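You operate a simulated robot arm through the tools that you are given. There is no shell and no other tool.

The job below is to be done with a simulated two-armed robot. You get a single attempt, and the scene is never put back.

Task
Grease bearing 59 with two strokes and pack it in the SPARES box.
Fine: it lies in the pump and the knob is set; zero the counter before the strokes; nothing spilt; the blue flap ends up and the lid goes back on.

The check looks at the end state, three seconds after you hand in, the way a careful person would. Anything else that was tipped, shoved, dropped, spilled or broken makes it a failure. Lids that push on must go on centred and level and be pressed home; caps that screw on are set level and turned clockwise until they are tight.

Robot
Two 7-joint arms with fingered hands on one trunk, on a base that drives. Base frame: it is fixed to the floor where the robot stands at the start and does not move with it; the origin is under the middle of the robot, x ahead of it, y to its left, z up; the surface under the hand at the start is at about z = 900. Readings come in mm, degrees, newtons and seconds.
The left shoulder is at the start at [60, 138, 947], the right one opposite. With the tool pointing down near the work surface each hand reaches from about 400 to 920 mm from the robot's upright axis, wherever it stands, measured 20 degrees to its own side. Places, roughly: air switch [700, -200, 1000]; blue flap [600, 300, 1000]; blue plunger [600, -100, 1100]; inside of the blue box on the teal table [800, -500, 900]; pump knob [600, 100, 1000]; pump lever [500, 0, 1100]; top of the teal table [700, 0, 900]; zero button [700, 0, 1100]. Payload 4 kg a hand.
Tool frame (each hand has its own): the origin (TCP) lies between the finger pads and is the grasp point; the fingertips stand 36 mm ahead of it; z points along the fingers, y is the line along which they close. The gripper opens to 120 mm. The gripper's body begins 42 mm behind the TCP. The gripper is a hand of 5 fingers: y runs from the thumb to the fingers, the wrist lies at [-15, -109, -200] in the tool frame, and closing takes about 1.5 s.
Orientation is that of the tool frame in the base frame, as a unit quaternion [w, x, y, z]. With the fingers straight down and the wrist toward the robot, the tool's x, y and z point along [0, 1, 0], [1, 0, 0] and [0, 0, -1] of the base frame.

Tools
- The arms move only by the tool servo_tool. It takes "left_motion", "right_motion" or both (then of equal length, played together; a hand with none holds still); each is a list of rows, each an object of numbers (a shift or turn left out is 0, a gripper value left out holds the last): "dx", "dy", "dz": the shift along the base's x, y, z in mm; "rx", "ry", "rz": the turn, a rotation vector about the base's x, y, z in degrees. In form: [{"dx": .., "dy": .., "dz": .., "rx": .., "ry": .., "rz": ..}, ...]. A call has 1 to 20 rows; each row shifts and turns the commanded pose from where the row before left it. "left_fingers" and "right_fingers" are, for a hand that has rows, the closure in counts, from 0 (fully open) to 255 (shut), set as the call begins (left out, the last holds). Rows are played at 5 a second. More than 50 mm and 8.6 degrees between two rows, or a gripper value outside its range, and nothing of the call is played. A pose out of reach is approached as far as the arm can. The call stops where the force on the tool passes 80 N (or 10 N more than at its start, if that is more) or the arm is blocked; 0.2 s more then pass. Each finger travels about 153 mm/s and halts on what it meets, pressing with about 24 N; the grip force reading is that of the motor and also rises with nothing between the fingers. The clock runs only during rows and for 0.2 s after the last one: add rows that do not move to give the fingers time. It gives the time, the measured TCP pose, the force on the tool (base axes), the opening and the grip force at its end, in the units of the frame above (readings bear some noise), with the torque about the TCP (base axes, N m) and any sound that the robot's microphone picked up.
- Cameras (640 x 400 px; columns grow to the right, rows downward): "scene" is now at [56.1, -1.1, 1586.7]; the picture's right is [-0.01, -1.00, 0.00], its down [-0.62, 0.00, -0.78] and it looks along [0.78, -0.00, -0.62] (base axes); focal length 257 px, centre (320, 200). "left" rides on the left gripper at [-69, -79, -131] in its tool frame; the picture's right is [-0.79, -0.29, 0.55], its down [0.55, -0.74, 0.40] and it looks along [0.29, 0.61, 0.74] (tool axes); focal length 222 px, centre (320, 200). "right" rides on the right gripper at [69, -79, -131] in its tool frame; the picture's right is [-0.78, 0.29, -0.55], its down [-0.55, -0.73, 0.40] and it looks along [-0.29, 0.61, 0.74] (tool axes); focal length 222 px, centre (320, 200). There is no depth. A picture from a camera that has moved, and an enlarged one, comes with that camera's place and axes in the base frame and with its lens.
- capture(camera): a new picture of that camera. The clock stands still meanwhile.
- slide_trunk(by): slides the trunk up (or, below 0, down) by that many mm; the arms and the scene camera ride with it, the base frame stays. It gives what a move gives, with no picture.
- roll_base(legs): drives the robot by 1 to 6 legs, each [ahead, left, turn to the left] in mm, mm and degrees, along the robot's own axes; the way and the turn of a leg run together, so that a leg with both is an arc; at most 1500 mm and 180 degrees a leg. The arms and the cameras ride along, it lands a little off, and it stops where it bumps. It gives what a move gives.
- move_fingers(index, middle, ring, little, thumb_bend, thumb_turn, hand): sets how far each is bent, from 0 (flat) to 100 (curled in); at 30 the hand is open as for a grip, at 70 the pads meet at the TCP. One left out holds its place. A second passes; each finger stops where it meets its share of the squeeze, and holds until it gets a number again. A gripper value or a shape takes the hand back. It gives what a move gives, with no picture; readings hold the bend of each and the force on index, middle, ring, little, thumb and palm. thumb_turn goes from beside the hand (0) to across from the fingers (100), as for a grip.
- preshape(shape, hand): the hand has 5 fingers and takes this shape, open, in about a second: jaw (thumb against the fingers, like two jaws); tri (thumb and two fingers); tip (a fingertip pinch); poke (one finger out to press); point (the index stretched); flat (the hand flat); cup (the hand cupped); fist (a fist). The gripper value then closes the fingers along that shape, each until it touches; the sizes above hold for jaw. It gives what a move gives, with no picture.
- pan_tilt(pan, tilt): turns the head with the scene camera to pan (to the left, within 86 degrees either way) and tilt (down, from -29 to 69), counted from straight ahead of the robot. It gives what a move gives.
- inspect(camera, box): a new picture of the part [left, top, right, bottom] of that camera's present view, enlarged. The clock stands still meanwhile.
- sign_off(): hands the job in; it is judged then, once.

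Nothing tells you exact positions but the pictures and the camera data. Unless the task says otherwise, let go and move clear before handing in.

The tools are called after "Request:" as a command line: name --argument value ..., lists and objects as JSON in quotes. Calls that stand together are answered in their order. servo_tool: Moves the arms, as the interface text tells. Its arguments: {"type":"object","properties":{"left_motion":{"type":"array","items":{"type":"object","properties":{"dx":{"type":"number"},"dy":{"type":"number"},"dz":{"type":"number"},"rx":{"type":"number"},"ry":{"type":"number"},"rz":{"type":"number"}}}},"left_fingers":{"type":"number"},"right_motion":{"type":"array","items":{"type":"object","properties":{"dx":{"type":"number"},"dy":{"type":"number"},"dz":{"type":"number"},"rx":{"type":"number"},"ry":{"type":"number"},"rz":{"type":"number"}}}},"right_fingers":{"type":"number"}},"required":[]} The other tools are called the same way: slide_trunk (by) slides the trunk up or down; preshape (shape, hand) gives the hand a shape; move_fingers (index, middle, ring, little, thumb_bend, thumb_turn, hand) moves the fingers one by one; roll_base (legs) drives the base; pan_tilt (pan, tilt) turns the head that bears the scene camera; capture (camera) takes a picture; inspect (camera, box) takes an enlarged picture of a part of a camera's view; sign_off () hands the job in.

At the start:

```text
time: 0.0
left_ee_pos: [566.0, 112.1, 1325.1]
left_ee_rot: [0.0, 0.707, 0.707, 0.0]
left_wrist_force: [-0.4, -0.1, 0.4]
left_moment: [0.01, 0.01, 0.0]
left_gripper_width: 119.7
left_grip_force: 0.0
left_shape: jaw
left_bend: [30.0, 30.0, 30.0, 30.0, 30.0, 97.0]
left_finger forces: [0.1, 0.1, 0.1, 0.0, 0.0, 0.0]
right_ee_pos: [486.7, -371.0, 1327.6]
right_ee_rot: [0.001, 0.707, 0.707, 0.0]
right_wrist_force: [0.4, 0.3, 0.6]
right_moment: [0.01, 0.01, -0.02]
right_gripper_width: 119.9
right_grip_force: 0.0
right_shape: jaw
right_bend: [30.0, 30.0, 30.0, 30.0, 30.0, 97.0]
right_finger forces: [0.1, 0.0, 0.0, 0.1, 0.1, 0.1]
trunk travel left (down, up): [-525.0, 65.0]
robot x, y, heading: [2.1, -0.6, 0.0]
head pan, tilt: [-0.3, 38.4]
```

scene: 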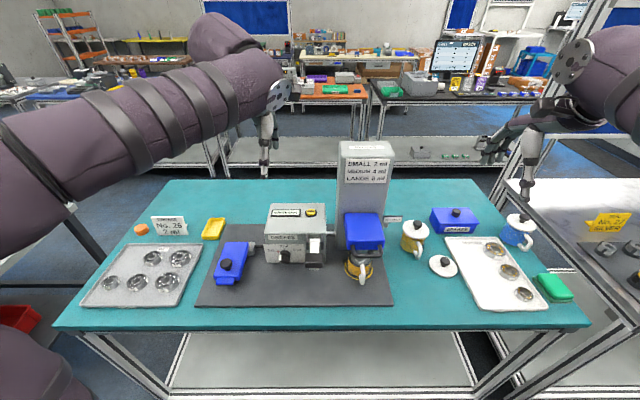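
right: 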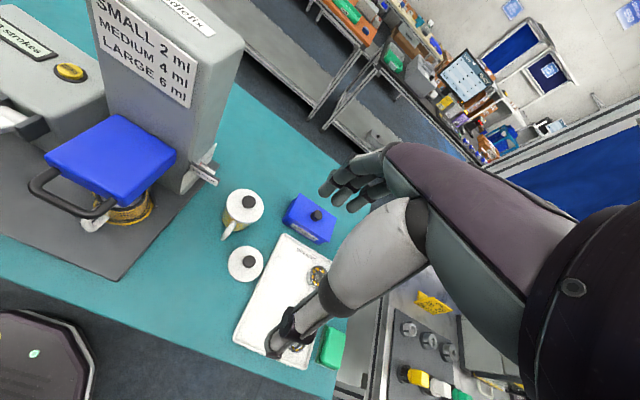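
left: 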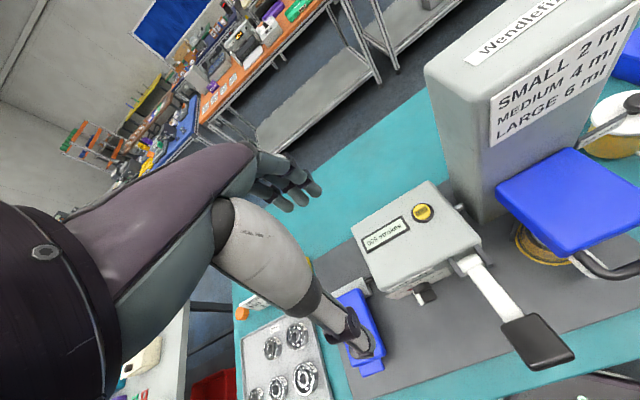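

I see the teal table with a grease pump in the middle, trays of bearings on both sides, and a blue SPARES box at the right. I'll look closer at the parts before moving.

Request:
inspect --camera "scene" --box '[190, 130, 410, 310]'

Request:
inspect --camera "scene" --box '[380, 190, 590, 320]'

Request:
inspect --camera "scene" --box '[70, 200, 270, 320]'

Request:
inspect --camera "left" --box '[320, 150, 640, 400]'

Request:
inspect --camera "right" --box '[0, 0, 350, 300]'

```text
2.22 times, centred on (300, 220) of scene
camera zoom: at [56.1, -1.1, 1586.7], right [-0.01, -1.0, 0.0], down [-0.62, 0.0, -0.78], along [0.78, 0.0, -0.62], focal length 571 px, centre (364, 156)
```

zoom: 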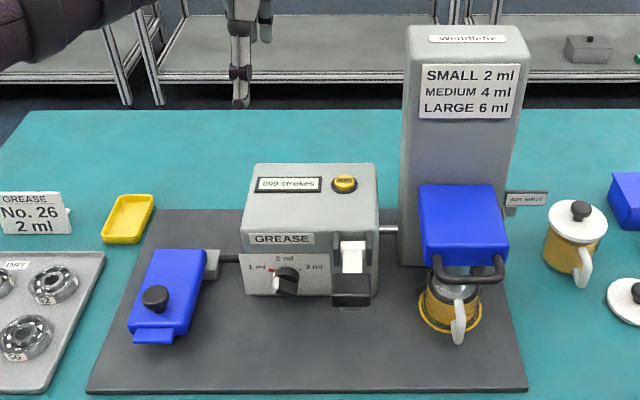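

```text
3.05 times, centred on (485, 255) of scene
camera zoom: at [56.1, -1.1, 1586.7], right [-0.01, -1.0, 0.0], down [-0.62, 0.0, -0.78], along [0.78, 0.0, -0.62], focal length 783 px, centre (-183, 32)
```

zoom: 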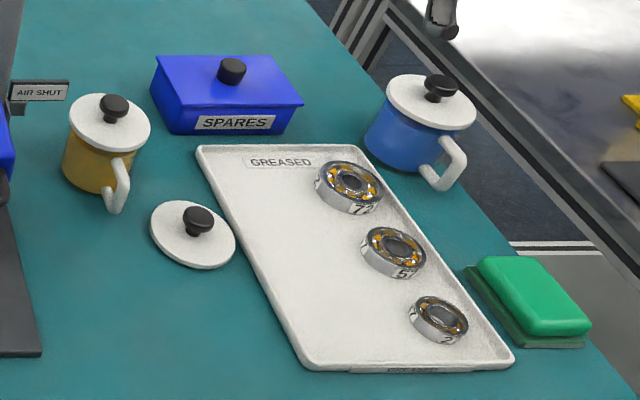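

```text
3.20 times, centred on (170, 260) of scene
camera zoom: at [56.1, -1.1, 1586.7], right [-0.01, -1.0, 0.0], down [-0.62, 0.0, -0.78], along [0.78, 0.0, -0.62], focal length 822 px, centre (800, 8)
```

zoom: 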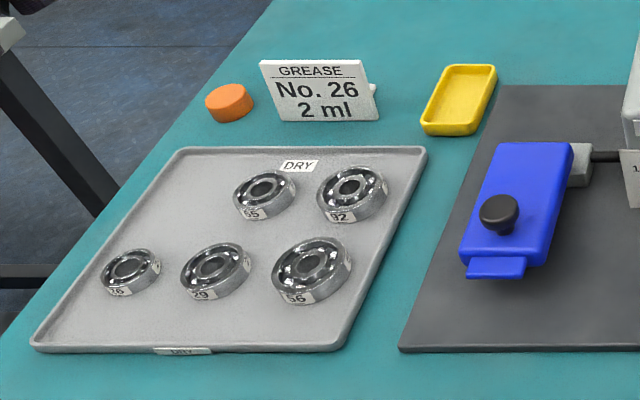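

```text
1.60 times, centred on (480, 275) of left
camera zoom: at [486.4, 41.5, 1455.9], right [-0.29, -0.79, -0.55], down [-0.74, 0.55, -0.4], along [0.61, 0.29, -0.74], focal length 355 px, centre (64, 80)
```

zoom: 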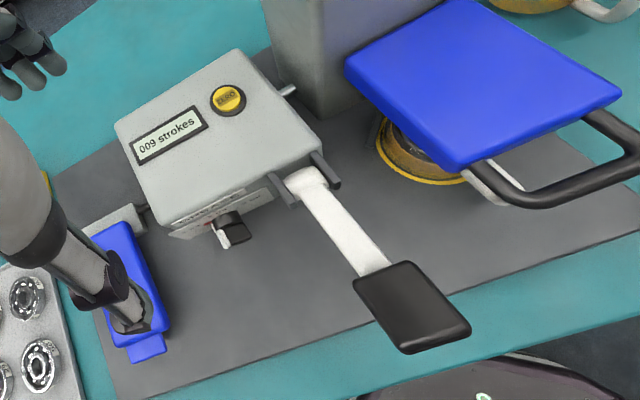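

```text
1.33 times, centred on (175, 150) of right
camera zoom: at [406.9, -300.8, 1457.9], right [0.29, -0.78, 0.55], down [-0.73, -0.55, -0.4], along [0.61, -0.29, -0.74], focal length 296 px, centre (513, 267)
```

zoom: 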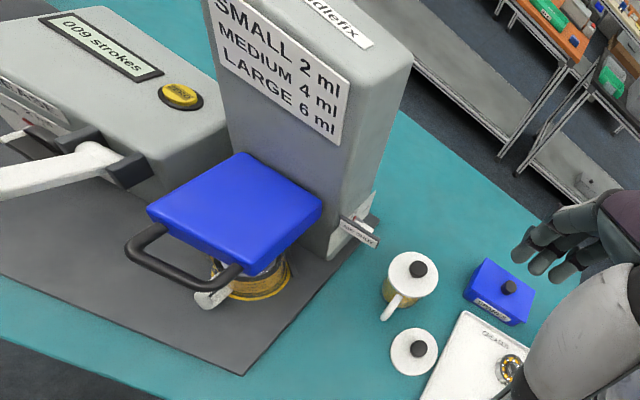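

The counter reads 009, the blue flap looks closed, and the SPARES box has a knobbed lid. I'll move the hand cameras to get close views of the flap, knob and air switch.

Request:
servo_tool --left_motion '[{"dx": -30, "dy": 40}, {"dx": -30, "dy": 40}, {"dx": -30, "dy": 40}, {"dx": -16, "dy": 39}, {"dz": -45}, {"dz": -45}, {"dz": -45}, {"dz": -45}]' --right_motion '[{"dx": 0, "dy": 20}, {"dx": 0, "dy": 20}, {"dx": 0, "dy": 20}, {"dx": 0, "dy": 10}, {"dz": -30}, {"dz": -30}, {"dz": -30}, {"dz": -30}]'

Request:
capture --camera "left"

Request:
capture --camera "right"

Request:
capture --camera "scene"

```text
time: 1.8
left_ee_pos: [459.7, 273.4, 1145.9]
left_ee_rot: [0.0, 0.707, 0.707, 0.0]
left_wrist_force: [1.5, 0.0, 0.1]
left_moment: [0.01, -0.02, 0.04]
left_gripper_width: 119.9
left_grip_force: 0.2
left_shape: jaw
left_bend: [30.0, 30.0, 30.0, 30.0, 30.0, 97.0]
left_finger forces: [0.0, 0.0, 0.1, 0.2, 0.1, 0.0]
right_ee_pos: [486.3, -298.8, 1208.6]
right_ee_rot: [0.0, 0.707, 0.707, 0.001]
right_wrist_force: [-0.1, -0.2, 0.1]
right_moment: [-0.02, -0.02, -0.01]
right_gripper_width: 119.8
right_grip_force: 0.1
right_shape: jaw
right_bend: [30.0, 30.0, 30.0, 30.0, 30.0, 97.0]
right_finger forces: [0.1, 0.0, 0.1, 0.0, 0.1, 0.1]
trunk travel left (down, up): [-525.0, 65.0]
robot x, y, heading: [-1.6, -3.0, 0.2]
head pan, tilt: [-0.3, 38.4]
```

```text
taken
camera left: at [379.9, 202.9, 1275.3], right [-0.29, -0.79, -0.55], down [-0.74, 0.55, -0.4], along [0.61, 0.29, -0.74], focal length 222 px, centre (320, 200)
```

left: 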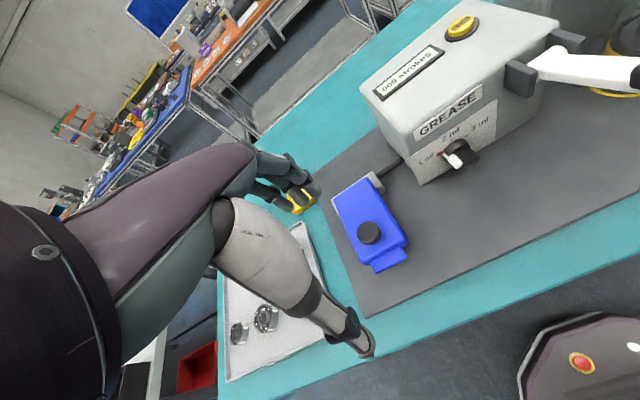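

```text
taken
camera right: at [407.7, -231.1, 1338.3], right [0.29, -0.79, 0.55], down [-0.74, -0.55, -0.4], along [0.61, -0.29, -0.74], focal length 222 px, centre (320, 200)
```

right: 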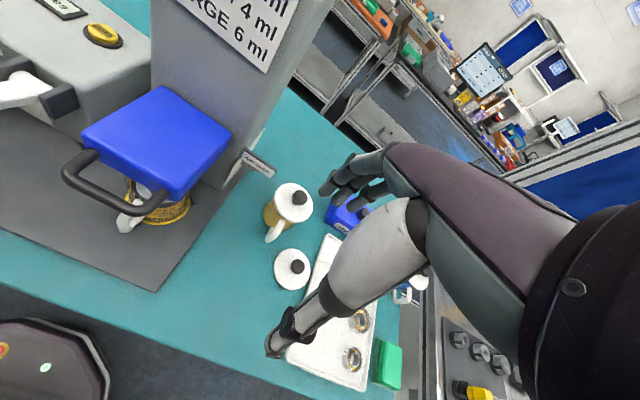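

```text
taken
camera scene: at [56.6, -1.0, 1586.8], right [0.0, -1.0, 0.0], down [-0.62, 0.0, -0.78], along [0.78, 0.0, -0.62], focal length 257 px, centre (320, 200)
```

scene: 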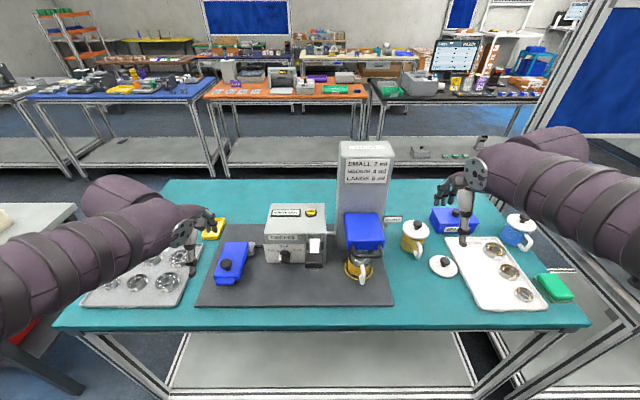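

Request:
inspect --camera "left" --box '[310, 60, 560, 300]'

Request:
inspect --camera "left" --box '[390, 90, 510, 190]'

Request:
inspect --camera "right" --box '[40, 60, 320, 300]'

Request:
inspect --camera "scene" --box '[330, 200, 440, 290]'

Request:
inspect --camera "scene" --box '[260, 195, 340, 280]'

Request:
inspect --camera "right" --box '[220, 130, 320, 200]'

```text
1.67 times, centred on (435, 180) of left
camera zoom: at [379.9, 202.9, 1275.3], right [-0.29, -0.79, -0.55], down [-0.74, 0.55, -0.4], along [0.61, 0.29, -0.74], focal length 370 px, centre (128, 233)
```

zoom: 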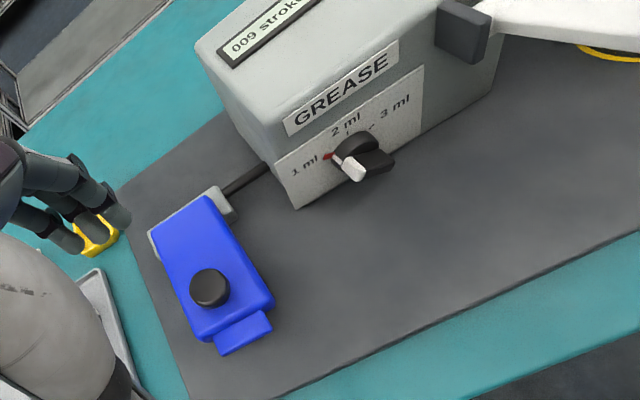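

```text
4.00 times, centred on (450, 140) of left
camera zoom: at [379.9, 202.9, 1275.3], right [-0.29, -0.79, -0.55], down [-0.74, 0.55, -0.4], along [0.61, 0.29, -0.74], focal length 888 px, centre (-200, 440)
```

zoom: 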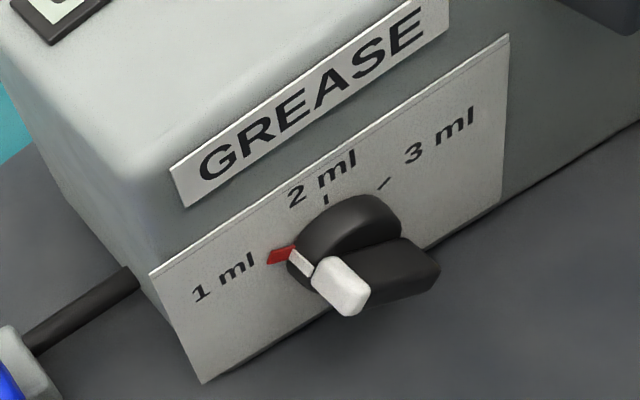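

```text
1.67 times, centred on (180, 180) of right
camera zoom: at [407.7, -231.1, 1338.3], right [0.29, -0.79, 0.55], down [-0.74, -0.55, -0.4], along [0.61, -0.29, -0.74], focal length 370 px, centre (553, 233)
```

zoom: 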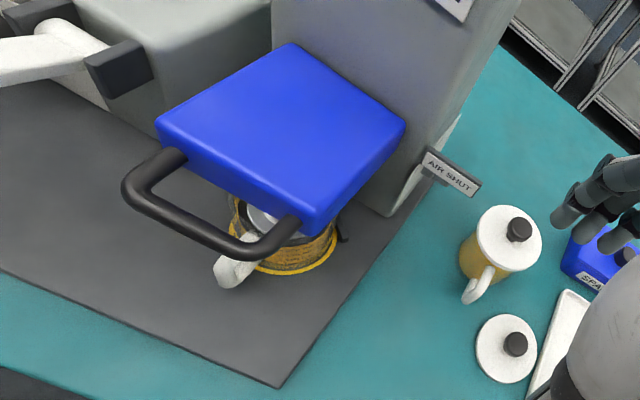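

```text
4.44 times, centred on (385, 245) of scene
camera zoom: at [56.6, -1.0, 1586.8], right [0.0, -1.0, 0.0], down [-0.62, 0.0, -0.78], along [0.78, 0.0, -0.62], focal length 1142 px, centre (31, 0)
```

zoom: 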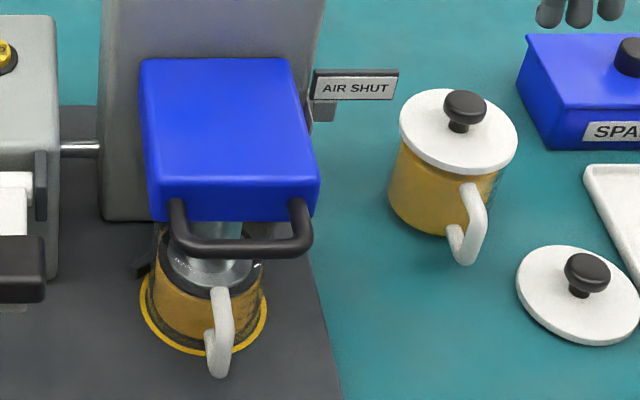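

```text
4.71 times, centred on (300, 238) of scene
camera zoom: at [56.6, -1.0, 1586.8], right [0.0, -1.0, 0.0], down [-0.62, 0.0, -0.78], along [0.78, 0.0, -0.62], focal length 1209 px, centre (414, 24)
```

zoom: 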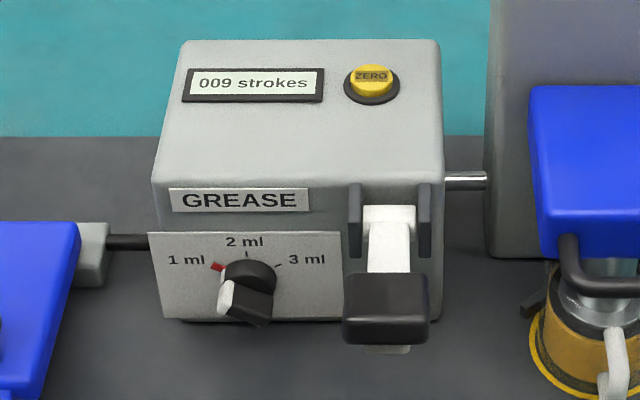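

```text
5.71 times, centred on (270, 165) of right
camera zoom: at [407.7, -231.1, 1338.3], right [0.29, -0.79, 0.55], down [-0.74, -0.55, -0.4], along [0.61, -0.29, -0.74], focal length 1269 px, centre (606, 400)
```

zoom: 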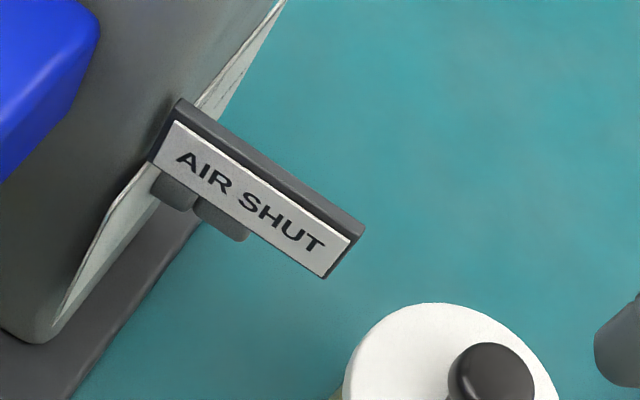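

The pump knob points at 1 ml (so two strokes make 2 ml), and the plunger sits down in the lidless grease pot. The air flag reads "AIR SHUT", so I'll look at that side of the tower with the right camera.

Request:
servo_tool --right_motion '[{"dx": 10, "dy": -3, "dz": -7, "rz": 7.5}, {"dx": 10, "dy": -3, "dz": -7, "rz": 7.5}, {"dx": 10, "dy": -3, "dz": -7, "rz": 7.5}, {"dx": 10, "dy": -3, "dz": -7, "rz": 7.5}, {"dx": 10, "dy": -3, "dz": -7, "rz": 7.5}, {"dx": 10, "dy": -3, "dz": -7, "rz": 7.5}, {"dx": 10, "dy": -3, "dz": -7, "rz": 7.5}, {"dx": 10, "dy": -3, "dz": -7, "rz": 7.5}]'

Request:
capture --camera "right"

```text
time: 3.6
left_ee_pos: [459.9, 272.5, 1144.5]
left_ee_rot: [0.0, 0.707, 0.707, 0.001]
left_wrist_force: [-0.3, 0.0, -0.5]
left_moment: [0.03, 0.0, 0.0]
left_gripper_width: 119.6
left_grip_force: 0.1
left_shape: jaw
left_bend: [30.0, 30.0, 30.0, 30.0, 30.0, 97.0]
left_finger forces: [0.0, 0.0, 0.1, 0.0, 0.0, 0.1]
right_ee_pos: [567.0, -322.9, 1152.1]
right_ee_rot: [0.0, 0.258, 0.966, 0.0]
right_wrist_force: [0.6, 0.4, -0.2]
right_moment: [-0.03, 0.01, 0.0]
right_gripper_width: 119.7
right_grip_force: 0.0
right_shape: jaw
right_bend: [30.0, 30.0, 30.0, 30.0, 30.0, 97.0]
right_finger forces: [0.1, 0.0, 0.1, 0.1, 0.0, 0.0]
trunk travel left (down, up): [-525.0, 65.0]
robot x, y, heading: [-0.8, 1.8, -0.0]
head pan, tilt: [-0.3, 38.4]
```

```text
taken
camera right: at [467.6, -357.9, 1281.6], right [0.83, -0.14, 0.55], down [0.11, -0.91, -0.4], along [0.55, 0.39, -0.74], focal length 222 px, centre (320, 200)
```

right: 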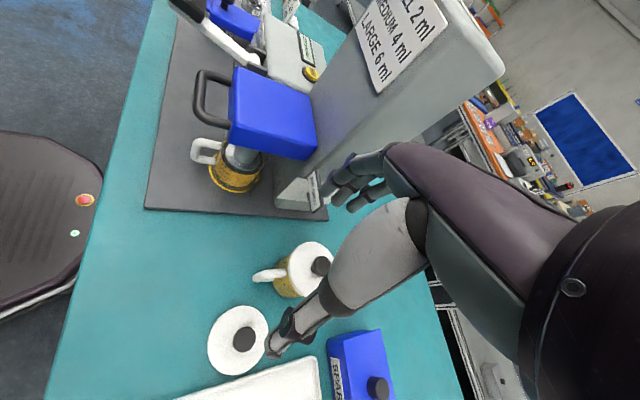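

Request:
inspect --camera "right" --box '[180, 60, 350, 220]'

Request:
servo_tool --right_motion '[{"dx": 40, "dy": -30, "dz": -10, "rz": 7.5}, {"dx": 40, "dy": -30, "dz": -10, "rz": 7.5}, {"dx": 30, "dy": -30, "dz": -10}]'

Request:
capture --camera "right"

```text
2.50 times, centred on (265, 140) of right
camera zoom: at [467.6, -357.9, 1281.6], right [0.83, -0.14, 0.55], down [0.11, -0.91, -0.4], along [0.55, 0.39, -0.74], focal length 555 px, centre (458, 350)
```

zoom: 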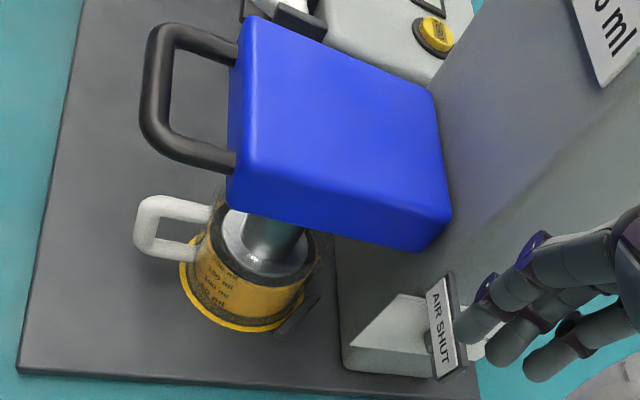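

```text
refused: row 1 steps farther than a row can; nothing moved
```

```text
taken
camera right: at [467.6, -357.9, 1281.6], right [0.83, -0.14, 0.55], down [0.11, -0.91, -0.4], along [0.55, 0.39, -0.74], focal length 222 px, centre (320, 200)
```

right: 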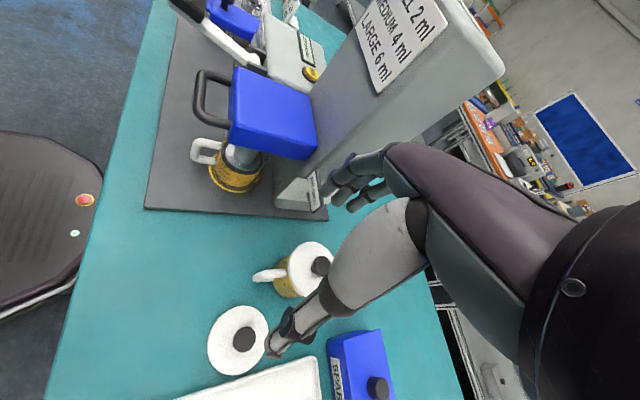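

Request:
servo_tool --right_motion '[{"dx": 28, "dy": -4, "dz": -5, "rz": 5}, {"dx": 28, "dy": -4, "dz": -5, "rz": 5}, {"dx": 28, "dy": -4, "dz": -5, "rz": 5}, {"dx": 26, "dy": -3, "dz": -5}]'

Request:
capture --camera "right"

Request:
inspect --camera "right" --box '[150, 80, 350, 220]'

```text
time: 4.6
left_ee_pos: [460.7, 272.0, 1145.4]
left_ee_rot: [0.0, 0.707, 0.708, 0.0]
left_wrist_force: [0.7, -0.2, 0.3]
left_moment: [-0.01, 0.0, 0.04]
left_gripper_width: 119.6
left_grip_force: 0.1
left_shape: jaw
left_bend: [30.0, 30.0, 30.0, 30.0, 30.0, 97.0]
left_finger forces: [0.0, 0.0, 0.0, 0.0, 0.1, 0.1]
right_ee_pos: [676.9, -339.7, 1130.1]
right_ee_rot: [0.0, 0.13, 0.992, 0.0]
right_wrist_force: [1.1, -0.1, 1.0]
right_moment: [0.01, 0.0, 0.01]
right_gripper_width: 119.8
right_grip_force: 0.1
right_shape: jaw
right_bend: [30.0, 30.0, 30.0, 30.0, 30.0, 97.0]
right_finger forces: [0.0, 0.0, 0.0, 0.0, 0.1, 0.1]
trunk travel left (down, up): [-525.0, 65.0]
robot x, y, heading: [1.2, -1.2, -0.0]
head pan, tilt: [-0.3, 38.4]
```

```text
taken
camera right: at [589.7, -398.7, 1259.7], right [0.83, 0.08, 0.55], down [0.34, -0.85, -0.4], along [0.43, 0.52, -0.74], focal length 222 px, centre (320, 200)
```

right: 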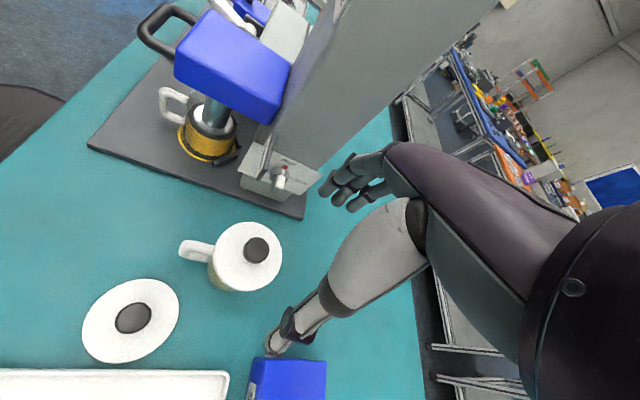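

```text
2.86 times, centred on (250, 150) of right
camera zoom: at [589.7, -398.7, 1259.7], right [0.83, 0.08, 0.55], down [0.34, -0.85, -0.4], along [0.43, 0.52, -0.74], focal length 635 px, centre (520, 343)
```

zoom: 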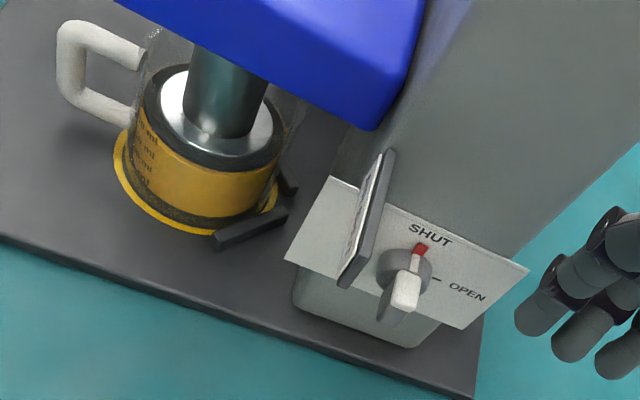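

The air switch is a rotary SHUT/OPEN valve, currently shut, with the plunger resting on the grease in the glass pot. I'll leave it as set and move on to zeroing the counter: the left hand takes the poke shape, and I'll also check the tray numbers and the flap.

Request:
preshape --shape "poke" --hand "left"

Request:
capture --camera "left"

Request:
inspect --camera "scene" --box '[420, 230, 560, 320]'

Request:
inspect --camera "scene" --box '[160, 190, 260, 290]'

Request:
capture --camera "scene"

```text
time: 5.5
left_ee_pos: [459.6, 271.8, 1146.1]
left_ee_rot: [0.0, 0.707, 0.707, 0.0]
left_wrist_force: [0.6, 0.3, 0.1]
left_moment: [-0.02, 0.03, -0.03]
left_gripper_width: 0.1
left_grip_force: 0.2
left_shape: poke
left_bend: [70.0, 70.0, 99.0, 99.0, 100.0, 100.0]
left_finger forces: [0.0, 0.0, 0.0, 0.0, 0.1, 0.0]
right_ee_pos: [675.8, -339.0, 1131.0]
right_ee_rot: [-0.001, 0.13, 0.991, 0.0]
right_wrist_force: [-0.1, 0.9, 0.8]
right_moment: [-0.01, -0.03, -0.01]
right_gripper_width: 119.9
right_grip_force: 0.0
right_shape: jaw
right_bend: [30.0, 30.0, 30.0, 30.0, 30.0, 97.0]
right_finger forces: [0.1, 0.1, 0.0, 0.0, 0.0, 0.0]
trunk travel left (down, up): [-525.0, 65.0]
robot x, y, heading: [-1.0, -1.4, 0.5]
head pan, tilt: [-0.3, 38.4]
```

```text
taken
camera left: at [379.6, 202.7, 1275.9], right [-0.29, -0.79, -0.55], down [-0.74, 0.55, -0.4], along [0.61, 0.29, -0.74], focal length 222 px, centre (320, 200)
```

left: 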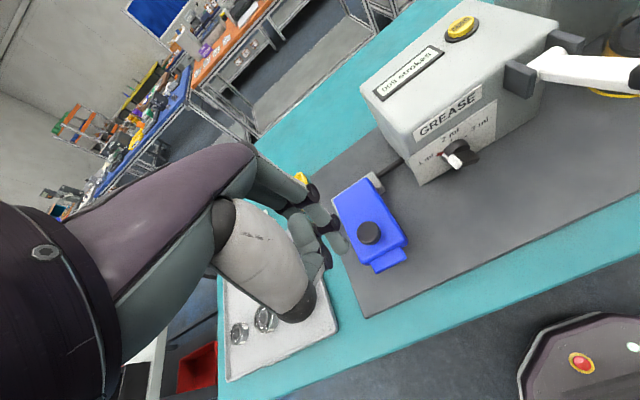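

```text
4.44 times, centred on (490, 275) of scene
camera zoom: at [56.0, -1.1, 1586.7], right [-0.01, -1.0, 0.0], down [-0.62, 0.0, -0.78], along [0.78, 0.0, -0.62], focal length 1142 px, centre (-436, -133)
```

zoom: 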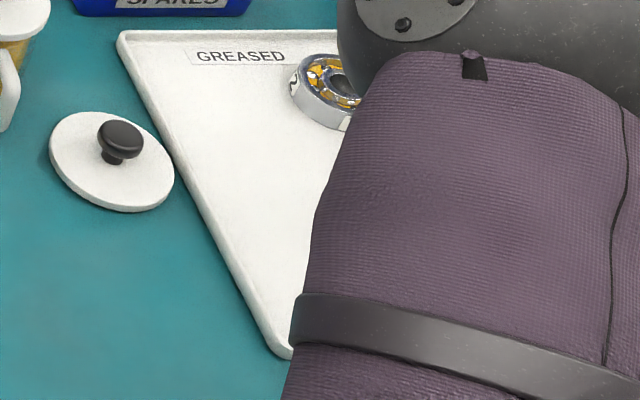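

```text
4.00 times, centred on (210, 240) of scene
camera zoom: at [56.0, -1.1, 1586.7], right [-0.01, -1.0, 0.0], down [-0.62, 0.0, -0.78], along [0.78, 0.0, -0.62], focal length 1028 px, centre (760, 40)
```

zoom: 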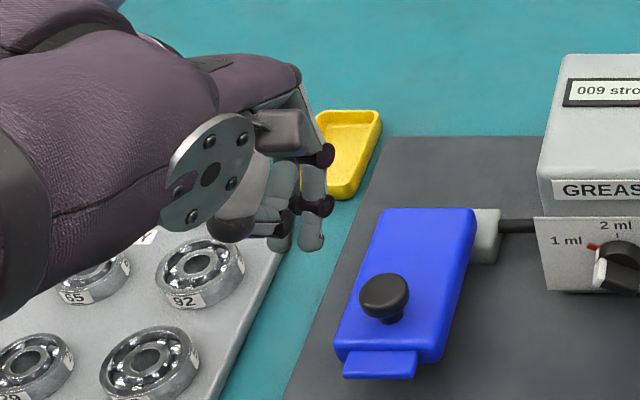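

```text
taken
camera scene: at [56.0, -1.1, 1586.7], right [-0.01, -1.0, 0.0], down [-0.62, 0.0, -0.78], along [0.78, 0.0, -0.62], focal length 257 px, centre (320, 200)
```

scene: 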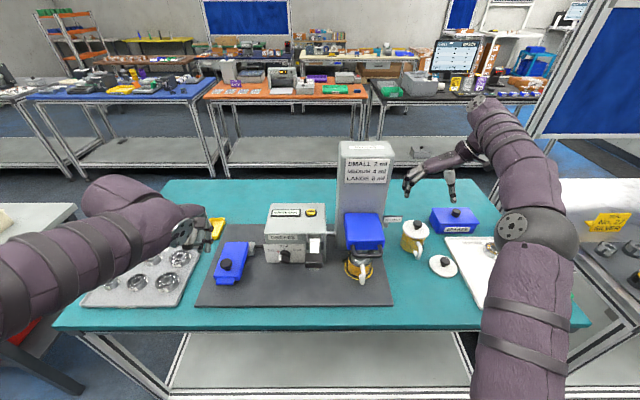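

Request:
inspect --camera "left" --box '[200, 140, 400, 340]'

Request:
inspect --camera "scene" --box '[150, 195, 250, 265]'

```text
2.00 times, centred on (300, 240) of left
camera zoom: at [379.6, 202.7, 1275.9], right [-0.29, -0.79, -0.55], down [-0.74, 0.55, -0.4], along [0.61, 0.29, -0.74], focal length 444 px, centre (360, 120)
```

zoom: 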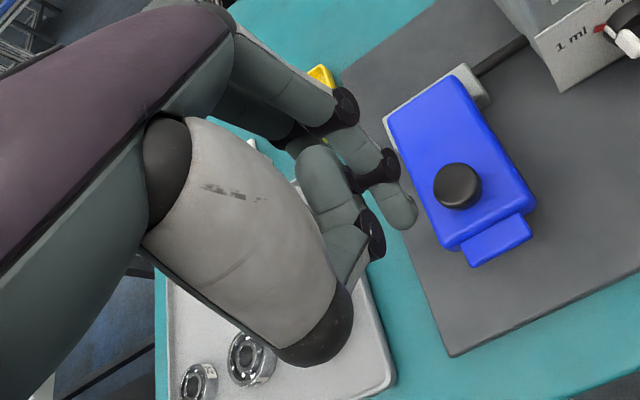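

```text
5.71 times, centred on (200, 230) of scene
camera zoom: at [56.0, -1.1, 1586.7], right [-0.01, -1.0, 0.0], down [-0.62, 0.0, -0.78], along [0.78, 0.0, -0.62], focal length 1468 px, centre (1006, 29)
```

zoom: 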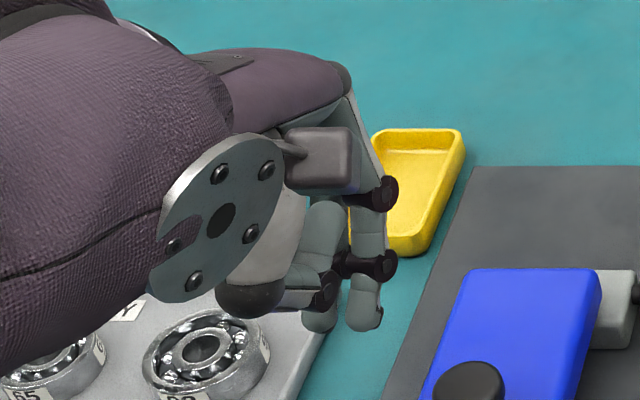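

Bearing 59 isn't visible on the trays, which fits it lying under the flap. The poke fingertip sits about 36 mm ahead of the TCP, so I'll move it over the zero button at about [655, 25, 1062].

Request:
servo_tool --left_motion '[{"dz": 20, "dx": 39}, {"dx": 39}, {"dx": 39}, {"dx": 39}, {"dx": 39}, {"dy": -40}, {"dy": -40}, {"dy": -40}, {"dy": -40}, {"dy": -40}, {"dy": -42}, {"dz": -30}]'

Request:
capture --camera "left"

Request:
inspect --camera "scene" --box '[240, 150, 400, 270]'

```text
time: 8.1
left_ee_pos: [655.1, 26.4, 1134.0]
left_ee_rot: [0.0, 0.706, 0.708, 0.0]
left_wrist_force: [0.0, 1.0, 0.8]
left_moment: [0.0, -0.01, 0.01]
left_gripper_width: 0.1
left_grip_force: 0.1
left_shape: poke
left_bend: [70.0, 70.0, 99.0, 99.0, 100.0, 100.0]
left_finger forces: [0.1, 0.1, 0.0, 0.1, 0.1, 0.0]
right_ee_pos: [675.9, -339.0, 1129.4]
right_ee_rot: [0.0, 0.131, 0.991, 0.0]
right_wrist_force: [-0.2, 0.0, 0.4]
right_moment: [0.0, 0.01, 0.0]
right_gripper_width: 119.8
right_grip_force: 0.0
right_shape: jaw
right_bend: [30.0, 30.0, 30.0, 30.0, 30.0, 97.0]
right_finger forces: [0.0, 0.0, 0.0, 0.1, 0.0, 0.1]
trunk travel left (down, up): [-525.0, 65.0]
robot x, y, heading: [2.6, -3.1, -0.1]
head pan, tilt: [-0.3, 38.4]
```

```text
taken
camera left: at [575.0, -43.1, 1265.3], right [-0.29, -0.79, -0.55], down [-0.74, 0.55, -0.4], along [0.61, 0.29, -0.74], focal length 222 px, centre (320, 200)
```

left: 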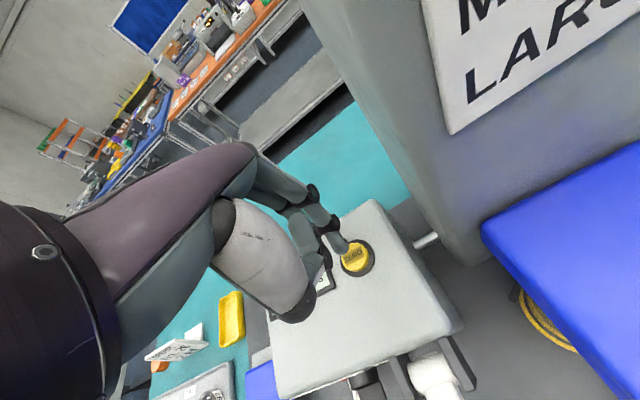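

```text
3.33 times, centred on (320, 210) of scene
camera zoom: at [56.6, -0.7, 1586.7], right [0.0, -1.0, 0.0], down [-0.62, 0.0, -0.78], along [0.78, 0.0, -0.62], focal length 856 px, centre (320, 167)
```

zoom: 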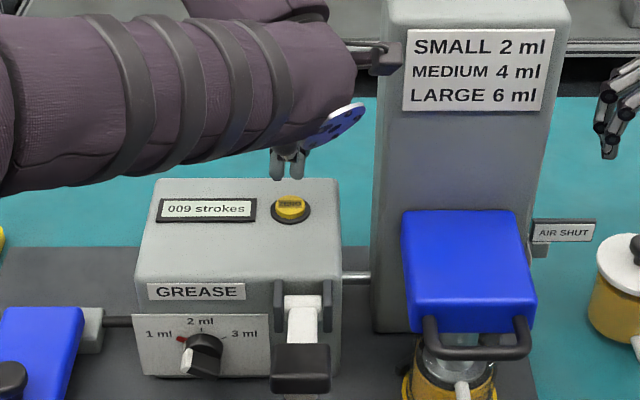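

Request:
servo_tool --left_motion '[{"dy": 4, "dz": -10}, {"dz": -10}, {"dz": -6}, {"dz": -2}]'

Request:
inspect --camera "left" --box '[240, 160, 480, 310]'

Request:
inspect --camera "scene" --box '[260, 170, 340, 230]'

```text
time: 9.1
left_ee_pos: [654.5, 31.3, 1106.6]
left_ee_rot: [0.0, 0.708, 0.707, 0.0]
left_wrist_force: [-0.2, 0.0, -0.1]
left_moment: [-0.01, 0.01, -0.02]
left_gripper_width: 0.1
left_grip_force: 0.1
left_shape: poke
left_bend: [70.0, 70.0, 99.0, 99.0, 100.0, 100.0]
left_finger forces: [0.0, 0.1, 0.0, 0.1, 0.1, 0.0]
right_ee_pos: [676.8, -340.7, 1129.7]
right_ee_rot: [0.001, 0.131, 0.991, -0.001]
right_wrist_force: [-0.6, 0.3, 0.0]
right_moment: [0.02, 0.01, -0.03]
right_gripper_width: 119.7
right_grip_force: 0.1
right_shape: jaw
right_bend: [30.0, 30.0, 30.0, 30.0, 30.0, 97.0]
right_finger forces: [0.0, 0.0, 0.1, 0.0, 0.0, 0.0]
trunk travel left (down, up): [-525.0, 65.0]
robot x, y, heading: [-2.8, 2.5, 0.0]
head pan, tilt: [-0.3, 38.4]
```

```text
2.67 times, centred on (360, 235) of left
camera zoom: at [574.7, -38.7, 1237.7], right [-0.29, -0.79, -0.55], down [-0.74, 0.55, -0.4], along [0.61, 0.29, -0.74], focal length 592 px, centre (213, 107)
```

zoom: 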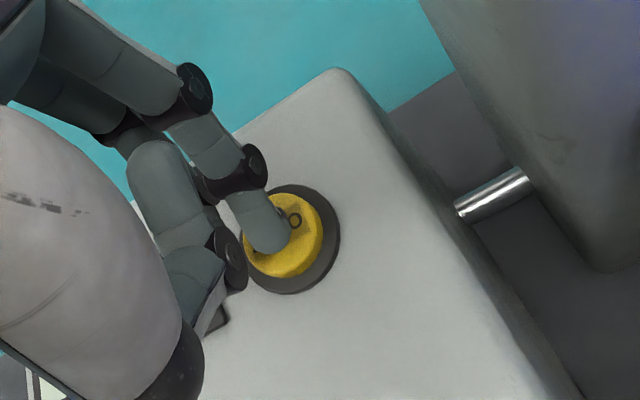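

```text
6.67 times, centred on (300, 200) of scene
camera zoom: at [56.1, -1.2, 1586.7], right [-0.01, -1.0, 0.0], down [-0.62, 0.0, -0.78], along [0.78, 0.0, -0.62], focal length 1713 px, centre (453, 200)
```

zoom: 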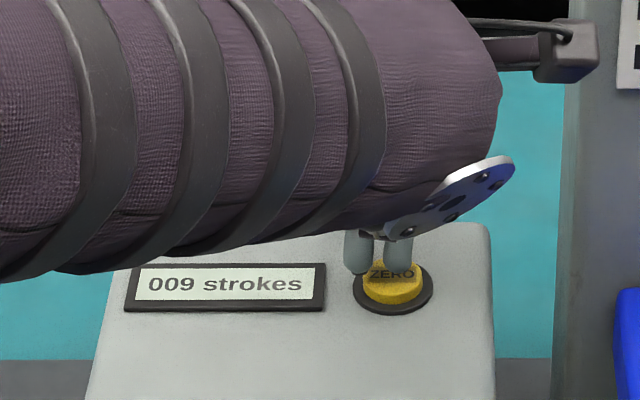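

Request:
servo_tool --left_motion '[{"dz": -2, "dx": 2, "dy": -3}, {"dz": -2}, {"dz": -2}, {"dz": -2}]'

Request:
inspect --camera "left" --box '[240, 160, 480, 310]'

Request:
inspect --camera "scene" --box '[260, 170, 340, 230]'

```text
time: 10.1
left_ee_pos: [656.7, 28.3, 1099.7]
left_ee_rot: [0.0, 0.707, 0.707, 0.0]
left_wrist_force: [0.4, 0.0, 1.7]
left_moment: [-0.01, -0.04, -0.02]
left_gripper_width: 0.4
left_grip_force: 0.0
left_shape: poke
left_bend: [70.0, 70.0, 99.0, 99.0, 100.0, 100.0]
left_finger forces: [1.4, 0.0, 0.0, 0.0, 0.0, 0.1]
right_ee_pos: [675.6, -340.3, 1131.0]
right_ee_rot: [0.0, 0.13, 0.992, 0.001]
right_wrist_force: [0.7, 0.9, -0.2]
right_moment: [-0.03, 0.01, -0.01]
right_gripper_width: 119.7
right_grip_force: 0.0
right_shape: jaw
right_bend: [30.0, 30.0, 30.0, 30.0, 30.0, 97.0]
right_finger forces: [0.0, 0.0, 0.0, 0.1, 0.0, 0.0]
trunk travel left (down, up): [-525.0, 65.0]
robot x, y, heading: [-0.7, 1.4, -0.0]
head pan, tilt: [-0.3, 38.4]
```

```text
2.67 times, centred on (360, 235) of left
camera zoom: at [577.2, -41.0, 1230.2], right [-0.29, -0.79, -0.55], down [-0.74, 0.55, -0.4], along [0.61, 0.29, -0.74], focal length 592 px, centre (213, 107)
```

zoom: 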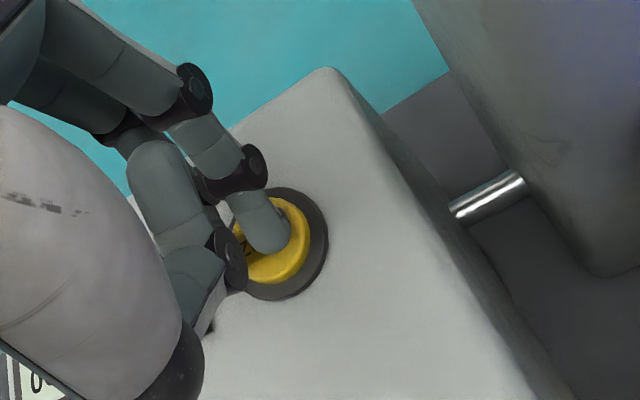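

```text
6.67 times, centred on (300, 200) of scene
camera zoom: at [56.1, -1.1, 1586.8], right [-0.01, -1.0, 0.0], down [-0.62, 0.0, -0.78], along [0.78, 0.0, -0.62], focal length 1713 px, centre (453, 200)
```

zoom: 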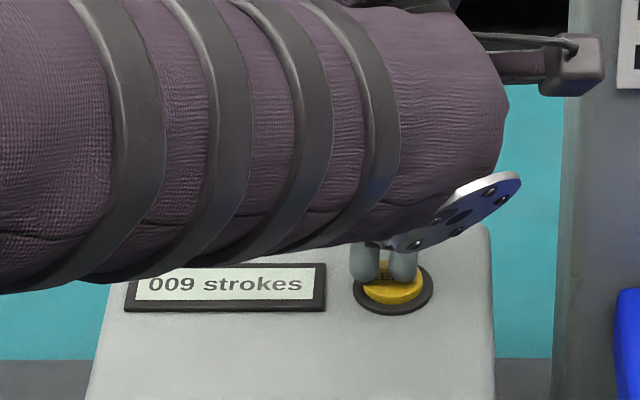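

Contact on the button (1.7 N). I'll press a few mm further and watch the counter.

Request:
servo_tool --left_motion '[{"dz": -1.5}, {"dz": -1.5}, {"dz": -1}]'

Request:
inspect --camera "scene" --box '[260, 170, 340, 230]'

```text
time: 10.9
left_ee_pos: [657.2, 28.4, 1094.9]
left_ee_rot: [0.002, 0.707, 0.707, 0.0]
left_wrist_force: [0.0, -0.6, 5.0]
left_moment: [-0.06, 0.05, -0.01]
left_gripper_width: 0.0
left_grip_force: 0.1
left_shape: poke
left_bend: [70.0, 70.0, 99.0, 99.0, 100.0, 100.0]
left_finger forces: [5.2, 0.1, 0.1, 0.0, 0.0, 0.1]
right_ee_pos: [675.5, -340.2, 1131.5]
right_ee_rot: [0.0, 0.131, 0.991, 0.0]
right_wrist_force: [-0.7, -0.2, 0.2]
right_moment: [0.02, 0.04, -0.01]
right_gripper_width: 119.9
right_grip_force: 0.0
right_shape: jaw
right_bend: [30.0, 30.0, 30.0, 30.0, 30.0, 97.0]
right_finger forces: [0.0, 0.0, 0.0, 0.1, 0.1, 0.0]
trunk travel left (down, up): [-525.0, 65.0]
robot x, y, heading: [1.6, -0.3, 0.0]
head pan, tilt: [-0.3, 38.4]
heard: click
```

```text
6.67 times, centred on (300, 200) of scene
camera zoom: at [55.5, -1.2, 1586.8], right [-0.01, -1.0, 0.0], down [-0.62, 0.0, -0.78], along [0.78, 0.0, -0.62], focal length 1713 px, centre (453, 200)
```

zoom: 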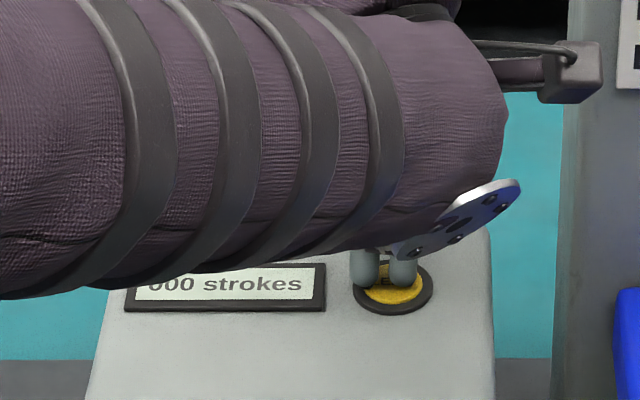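

The counter now reads 000. I'll lift off and move the left hand over the lever paddle at about [450, 10, 1087].

Request:
servo_tool --left_motion '[{"dz": 20}, {"dz": 40}, {"dz": 25}, {"dx": -41, "dy": -3}, {"dx": -41, "dy": -3}, {"dx": -41, "dy": -3}, {"dx": -41, "dy": -3}, {"dx": -41, "dy": -2}]'

Request:
capture --camera "left"

Request:
inspect --camera "scene" --box '[200, 150, 440, 300]'

```text
time: 12.7
left_ee_pos: [452.2, 14.9, 1181.2]
left_ee_rot: [0.0, 0.706, 0.708, 0.0]
left_wrist_force: [-0.8, 1.2, -0.2]
left_moment: [0.03, -0.01, -0.03]
left_gripper_width: 0.0
left_grip_force: 0.1
left_shape: poke
left_bend: [70.0, 70.0, 99.0, 99.0, 100.0, 100.0]
left_finger forces: [0.0, 0.0, 0.0, 0.0, 0.1, 0.0]
right_ee_pos: [675.2, -340.0, 1130.9]
right_ee_rot: [0.001, 0.13, 0.992, 0.0]
right_wrist_force: [1.0, 0.0, -0.2]
right_moment: [-0.02, 0.0, 0.03]
right_gripper_width: 119.7
right_grip_force: 0.1
right_shape: jaw
right_bend: [30.0, 30.0, 30.0, 30.0, 30.0, 97.0]
right_finger forces: [0.0, 0.0, 0.1, 0.1, 0.1, 0.1]
trunk travel left (down, up): [-525.0, 65.0]
robot x, y, heading: [-2.0, -0.7, 0.2]
head pan, tilt: [-0.3, 38.4]
```

```text
taken
camera left: at [371.0, -53.4, 1311.6], right [-0.29, -0.78, -0.55], down [-0.74, 0.55, -0.4], along [0.61, 0.29, -0.74], focal length 222 px, centre (320, 200)
```

left: 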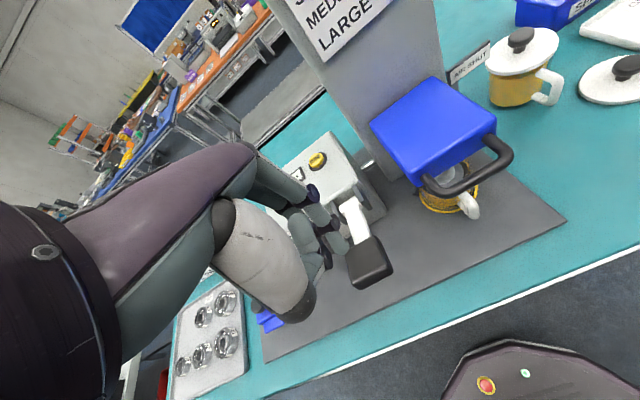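

```text
2.67 times, centred on (320, 225) of scene
camera zoom: at [55.0, -0.6, 1586.8], right [-0.01, -1.0, 0.0], down [-0.62, 0.0, -0.78], along [0.78, 0.0, -0.62], focal length 685 px, centre (320, 133)
```

zoom: 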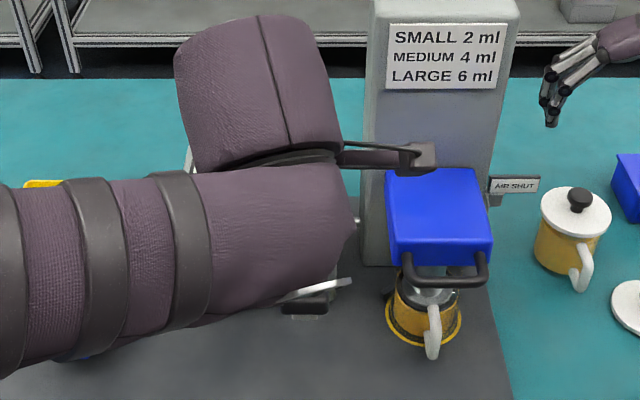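

Request:
servo_tool --left_motion '[{"dz": -25, "dx": -4, "dy": -3}, {"dz": -12}, {"dz": -5}, {"dz": -4}]'

Request:
capture --camera "left"

```text
time: 13.7
left_ee_pos: [448.7, 12.1, 1133.4]
left_ee_rot: [0.001, 0.707, 0.707, 0.0]
left_wrist_force: [-0.3, -0.2, 0.0]
left_moment: [0.02, -0.01, 0.02]
left_gripper_width: 0.2
left_grip_force: 0.1
left_shape: poke
left_bend: [70.0, 70.0, 99.0, 99.0, 100.0, 100.0]
left_finger forces: [0.0, 0.0, 0.0, 0.0, 0.1, 0.0]
right_ee_pos: [675.9, -339.0, 1129.9]
right_ee_rot: [0.001, 0.13, 0.991, 0.0]
right_wrist_force: [0.0, -0.2, -1.1]
right_moment: [-0.03, -0.01, 0.0]
right_gripper_width: 120.0
right_grip_force: 0.1
right_shape: jaw
right_bend: [30.0, 30.0, 30.0, 30.0, 30.0, 97.0]
right_finger forces: [0.0, 0.1, 0.1, 0.1, 0.0, 0.0]
trunk travel left (down, up): [-525.0, 65.0]
robot x, y, heading: [-1.4, -0.9, 0.2]
head pan, tilt: [-0.3, 38.4]
```

```text
taken
camera left: at [368.9, -57.0, 1264.7], right [-0.29, -0.79, -0.55], down [-0.74, 0.55, -0.4], along [0.61, 0.29, -0.74], focal length 222 px, centre (320, 200)
```

left: 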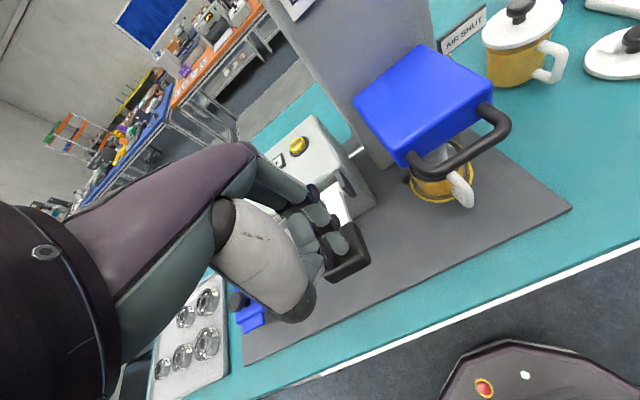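

Request:
servo_tool --left_motion '[{"dy": -6}, {"dz": -4}, {"dz": -4}, {"dz": -5}, {"dz": -5}, {"dz": -5}]'

Request:
capture --camera "left"

```text
time: 15.1
left_ee_pos: [447.8, 6.2, 1112.0]
left_ee_rot: [0.0, 0.707, 0.707, 0.0]
left_wrist_force: [-1.3, 0.0, 7.6]
left_moment: [-0.04, 0.07, 0.0]
left_gripper_width: 0.2
left_grip_force: 0.0
left_shape: poke
left_bend: [70.0, 70.0, 99.0, 99.0, 100.0, 100.0]
left_finger forces: [7.3, 0.2, 0.1, 0.1, 0.0, 0.1]
right_ee_pos: [676.3, -339.4, 1130.5]
right_ee_rot: [0.001, 0.131, 0.991, 0.0]
right_wrist_force: [0.6, -0.2, 0.8]
right_moment: [0.0, 0.03, 0.03]
right_gripper_width: 119.7
right_grip_force: 0.0
right_shape: jaw
right_bend: [30.0, 30.0, 30.0, 30.0, 30.0, 97.0]
right_finger forces: [0.0, 0.0, 0.1, 0.1, 0.1, 0.0]
trunk travel left (down, up): [-525.0, 65.0]
robot x, y, heading: [2.1, 4.6, -0.1]
head pan, tilt: [-0.3, 38.4]
```

```text
taken
camera left: at [367.8, -63.9, 1242.2], right [-0.29, -0.79, -0.55], down [-0.73, 0.55, -0.4], along [0.61, 0.29, -0.74], focal length 222 px, centre (320, 200)
```

left: 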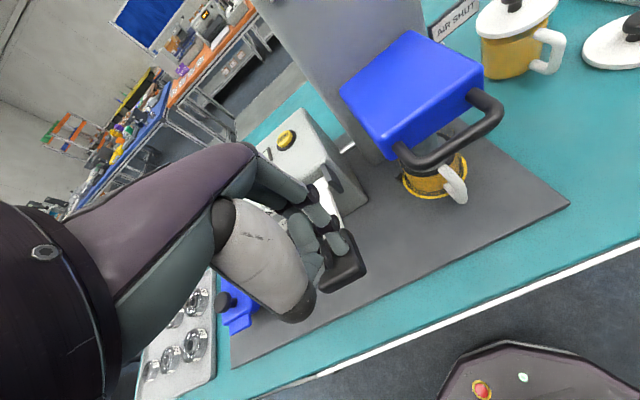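

The lever is moving at about 8 N. I'll keep pushing down toward its stop.

Request:
servo_tool --left_motion '[{"dz": -7}, {"dz": -7}, {"dz": -7}, {"dz": -7}]'

Request:
capture --camera "left"

Request:
inspect --camera "scene" --box '[200, 150, 440, 300]'

```text
time: 16.1
left_ee_pos: [447.8, 6.2, 1084.8]
left_ee_rot: [0.0, 0.707, 0.707, 0.0]
left_wrist_force: [-4.2, 0.2, 10.0]
left_moment: [0.02, 0.15, -0.02]
left_gripper_width: 0.1
left_grip_force: 0.0
left_shape: poke
left_bend: [70.0, 70.0, 99.0, 99.0, 100.0, 100.0]
left_finger forces: [10.1, 0.0, 0.1, 0.0, 0.0, 0.0]
right_ee_pos: [674.8, -340.9, 1131.1]
right_ee_rot: [0.0, 0.131, 0.991, 0.0]
right_wrist_force: [0.2, 0.9, -0.4]
right_moment: [0.02, 0.02, 0.0]
right_gripper_width: 119.6
right_grip_force: 0.1
right_shape: jaw
right_bend: [30.0, 30.0, 30.0, 30.0, 30.0, 97.0]
right_finger forces: [0.1, 0.0, 0.0, 0.0, 0.0, 0.0]
trunk travel left (down, up): [-525.0, 65.0]
robot x, y, heading: [0.9, 0.1, -0.1]
head pan, tilt: [-0.3, 38.4]
```

```text
taken
camera left: at [367.4, -64.2, 1214.7], right [-0.29, -0.79, -0.55], down [-0.73, 0.55, -0.4], along [0.61, 0.29, -0.74], focal length 222 px, centre (320, 200)
```

left: 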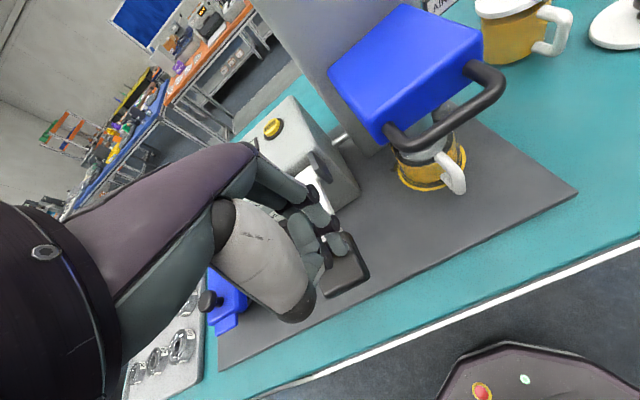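

```text
2.67 times, centred on (320, 225) of scene
camera zoom: at [55.0, -0.9, 1586.8], right [0.0, -1.0, 0.0], down [-0.62, 0.0, -0.78], along [0.78, 0.0, -0.62], focal length 685 px, centre (320, 133)
```

zoom: 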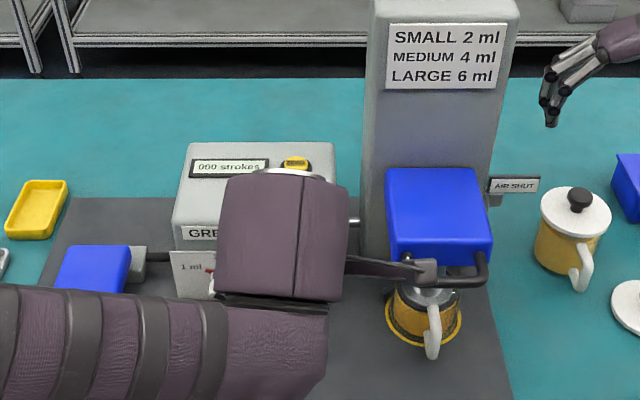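

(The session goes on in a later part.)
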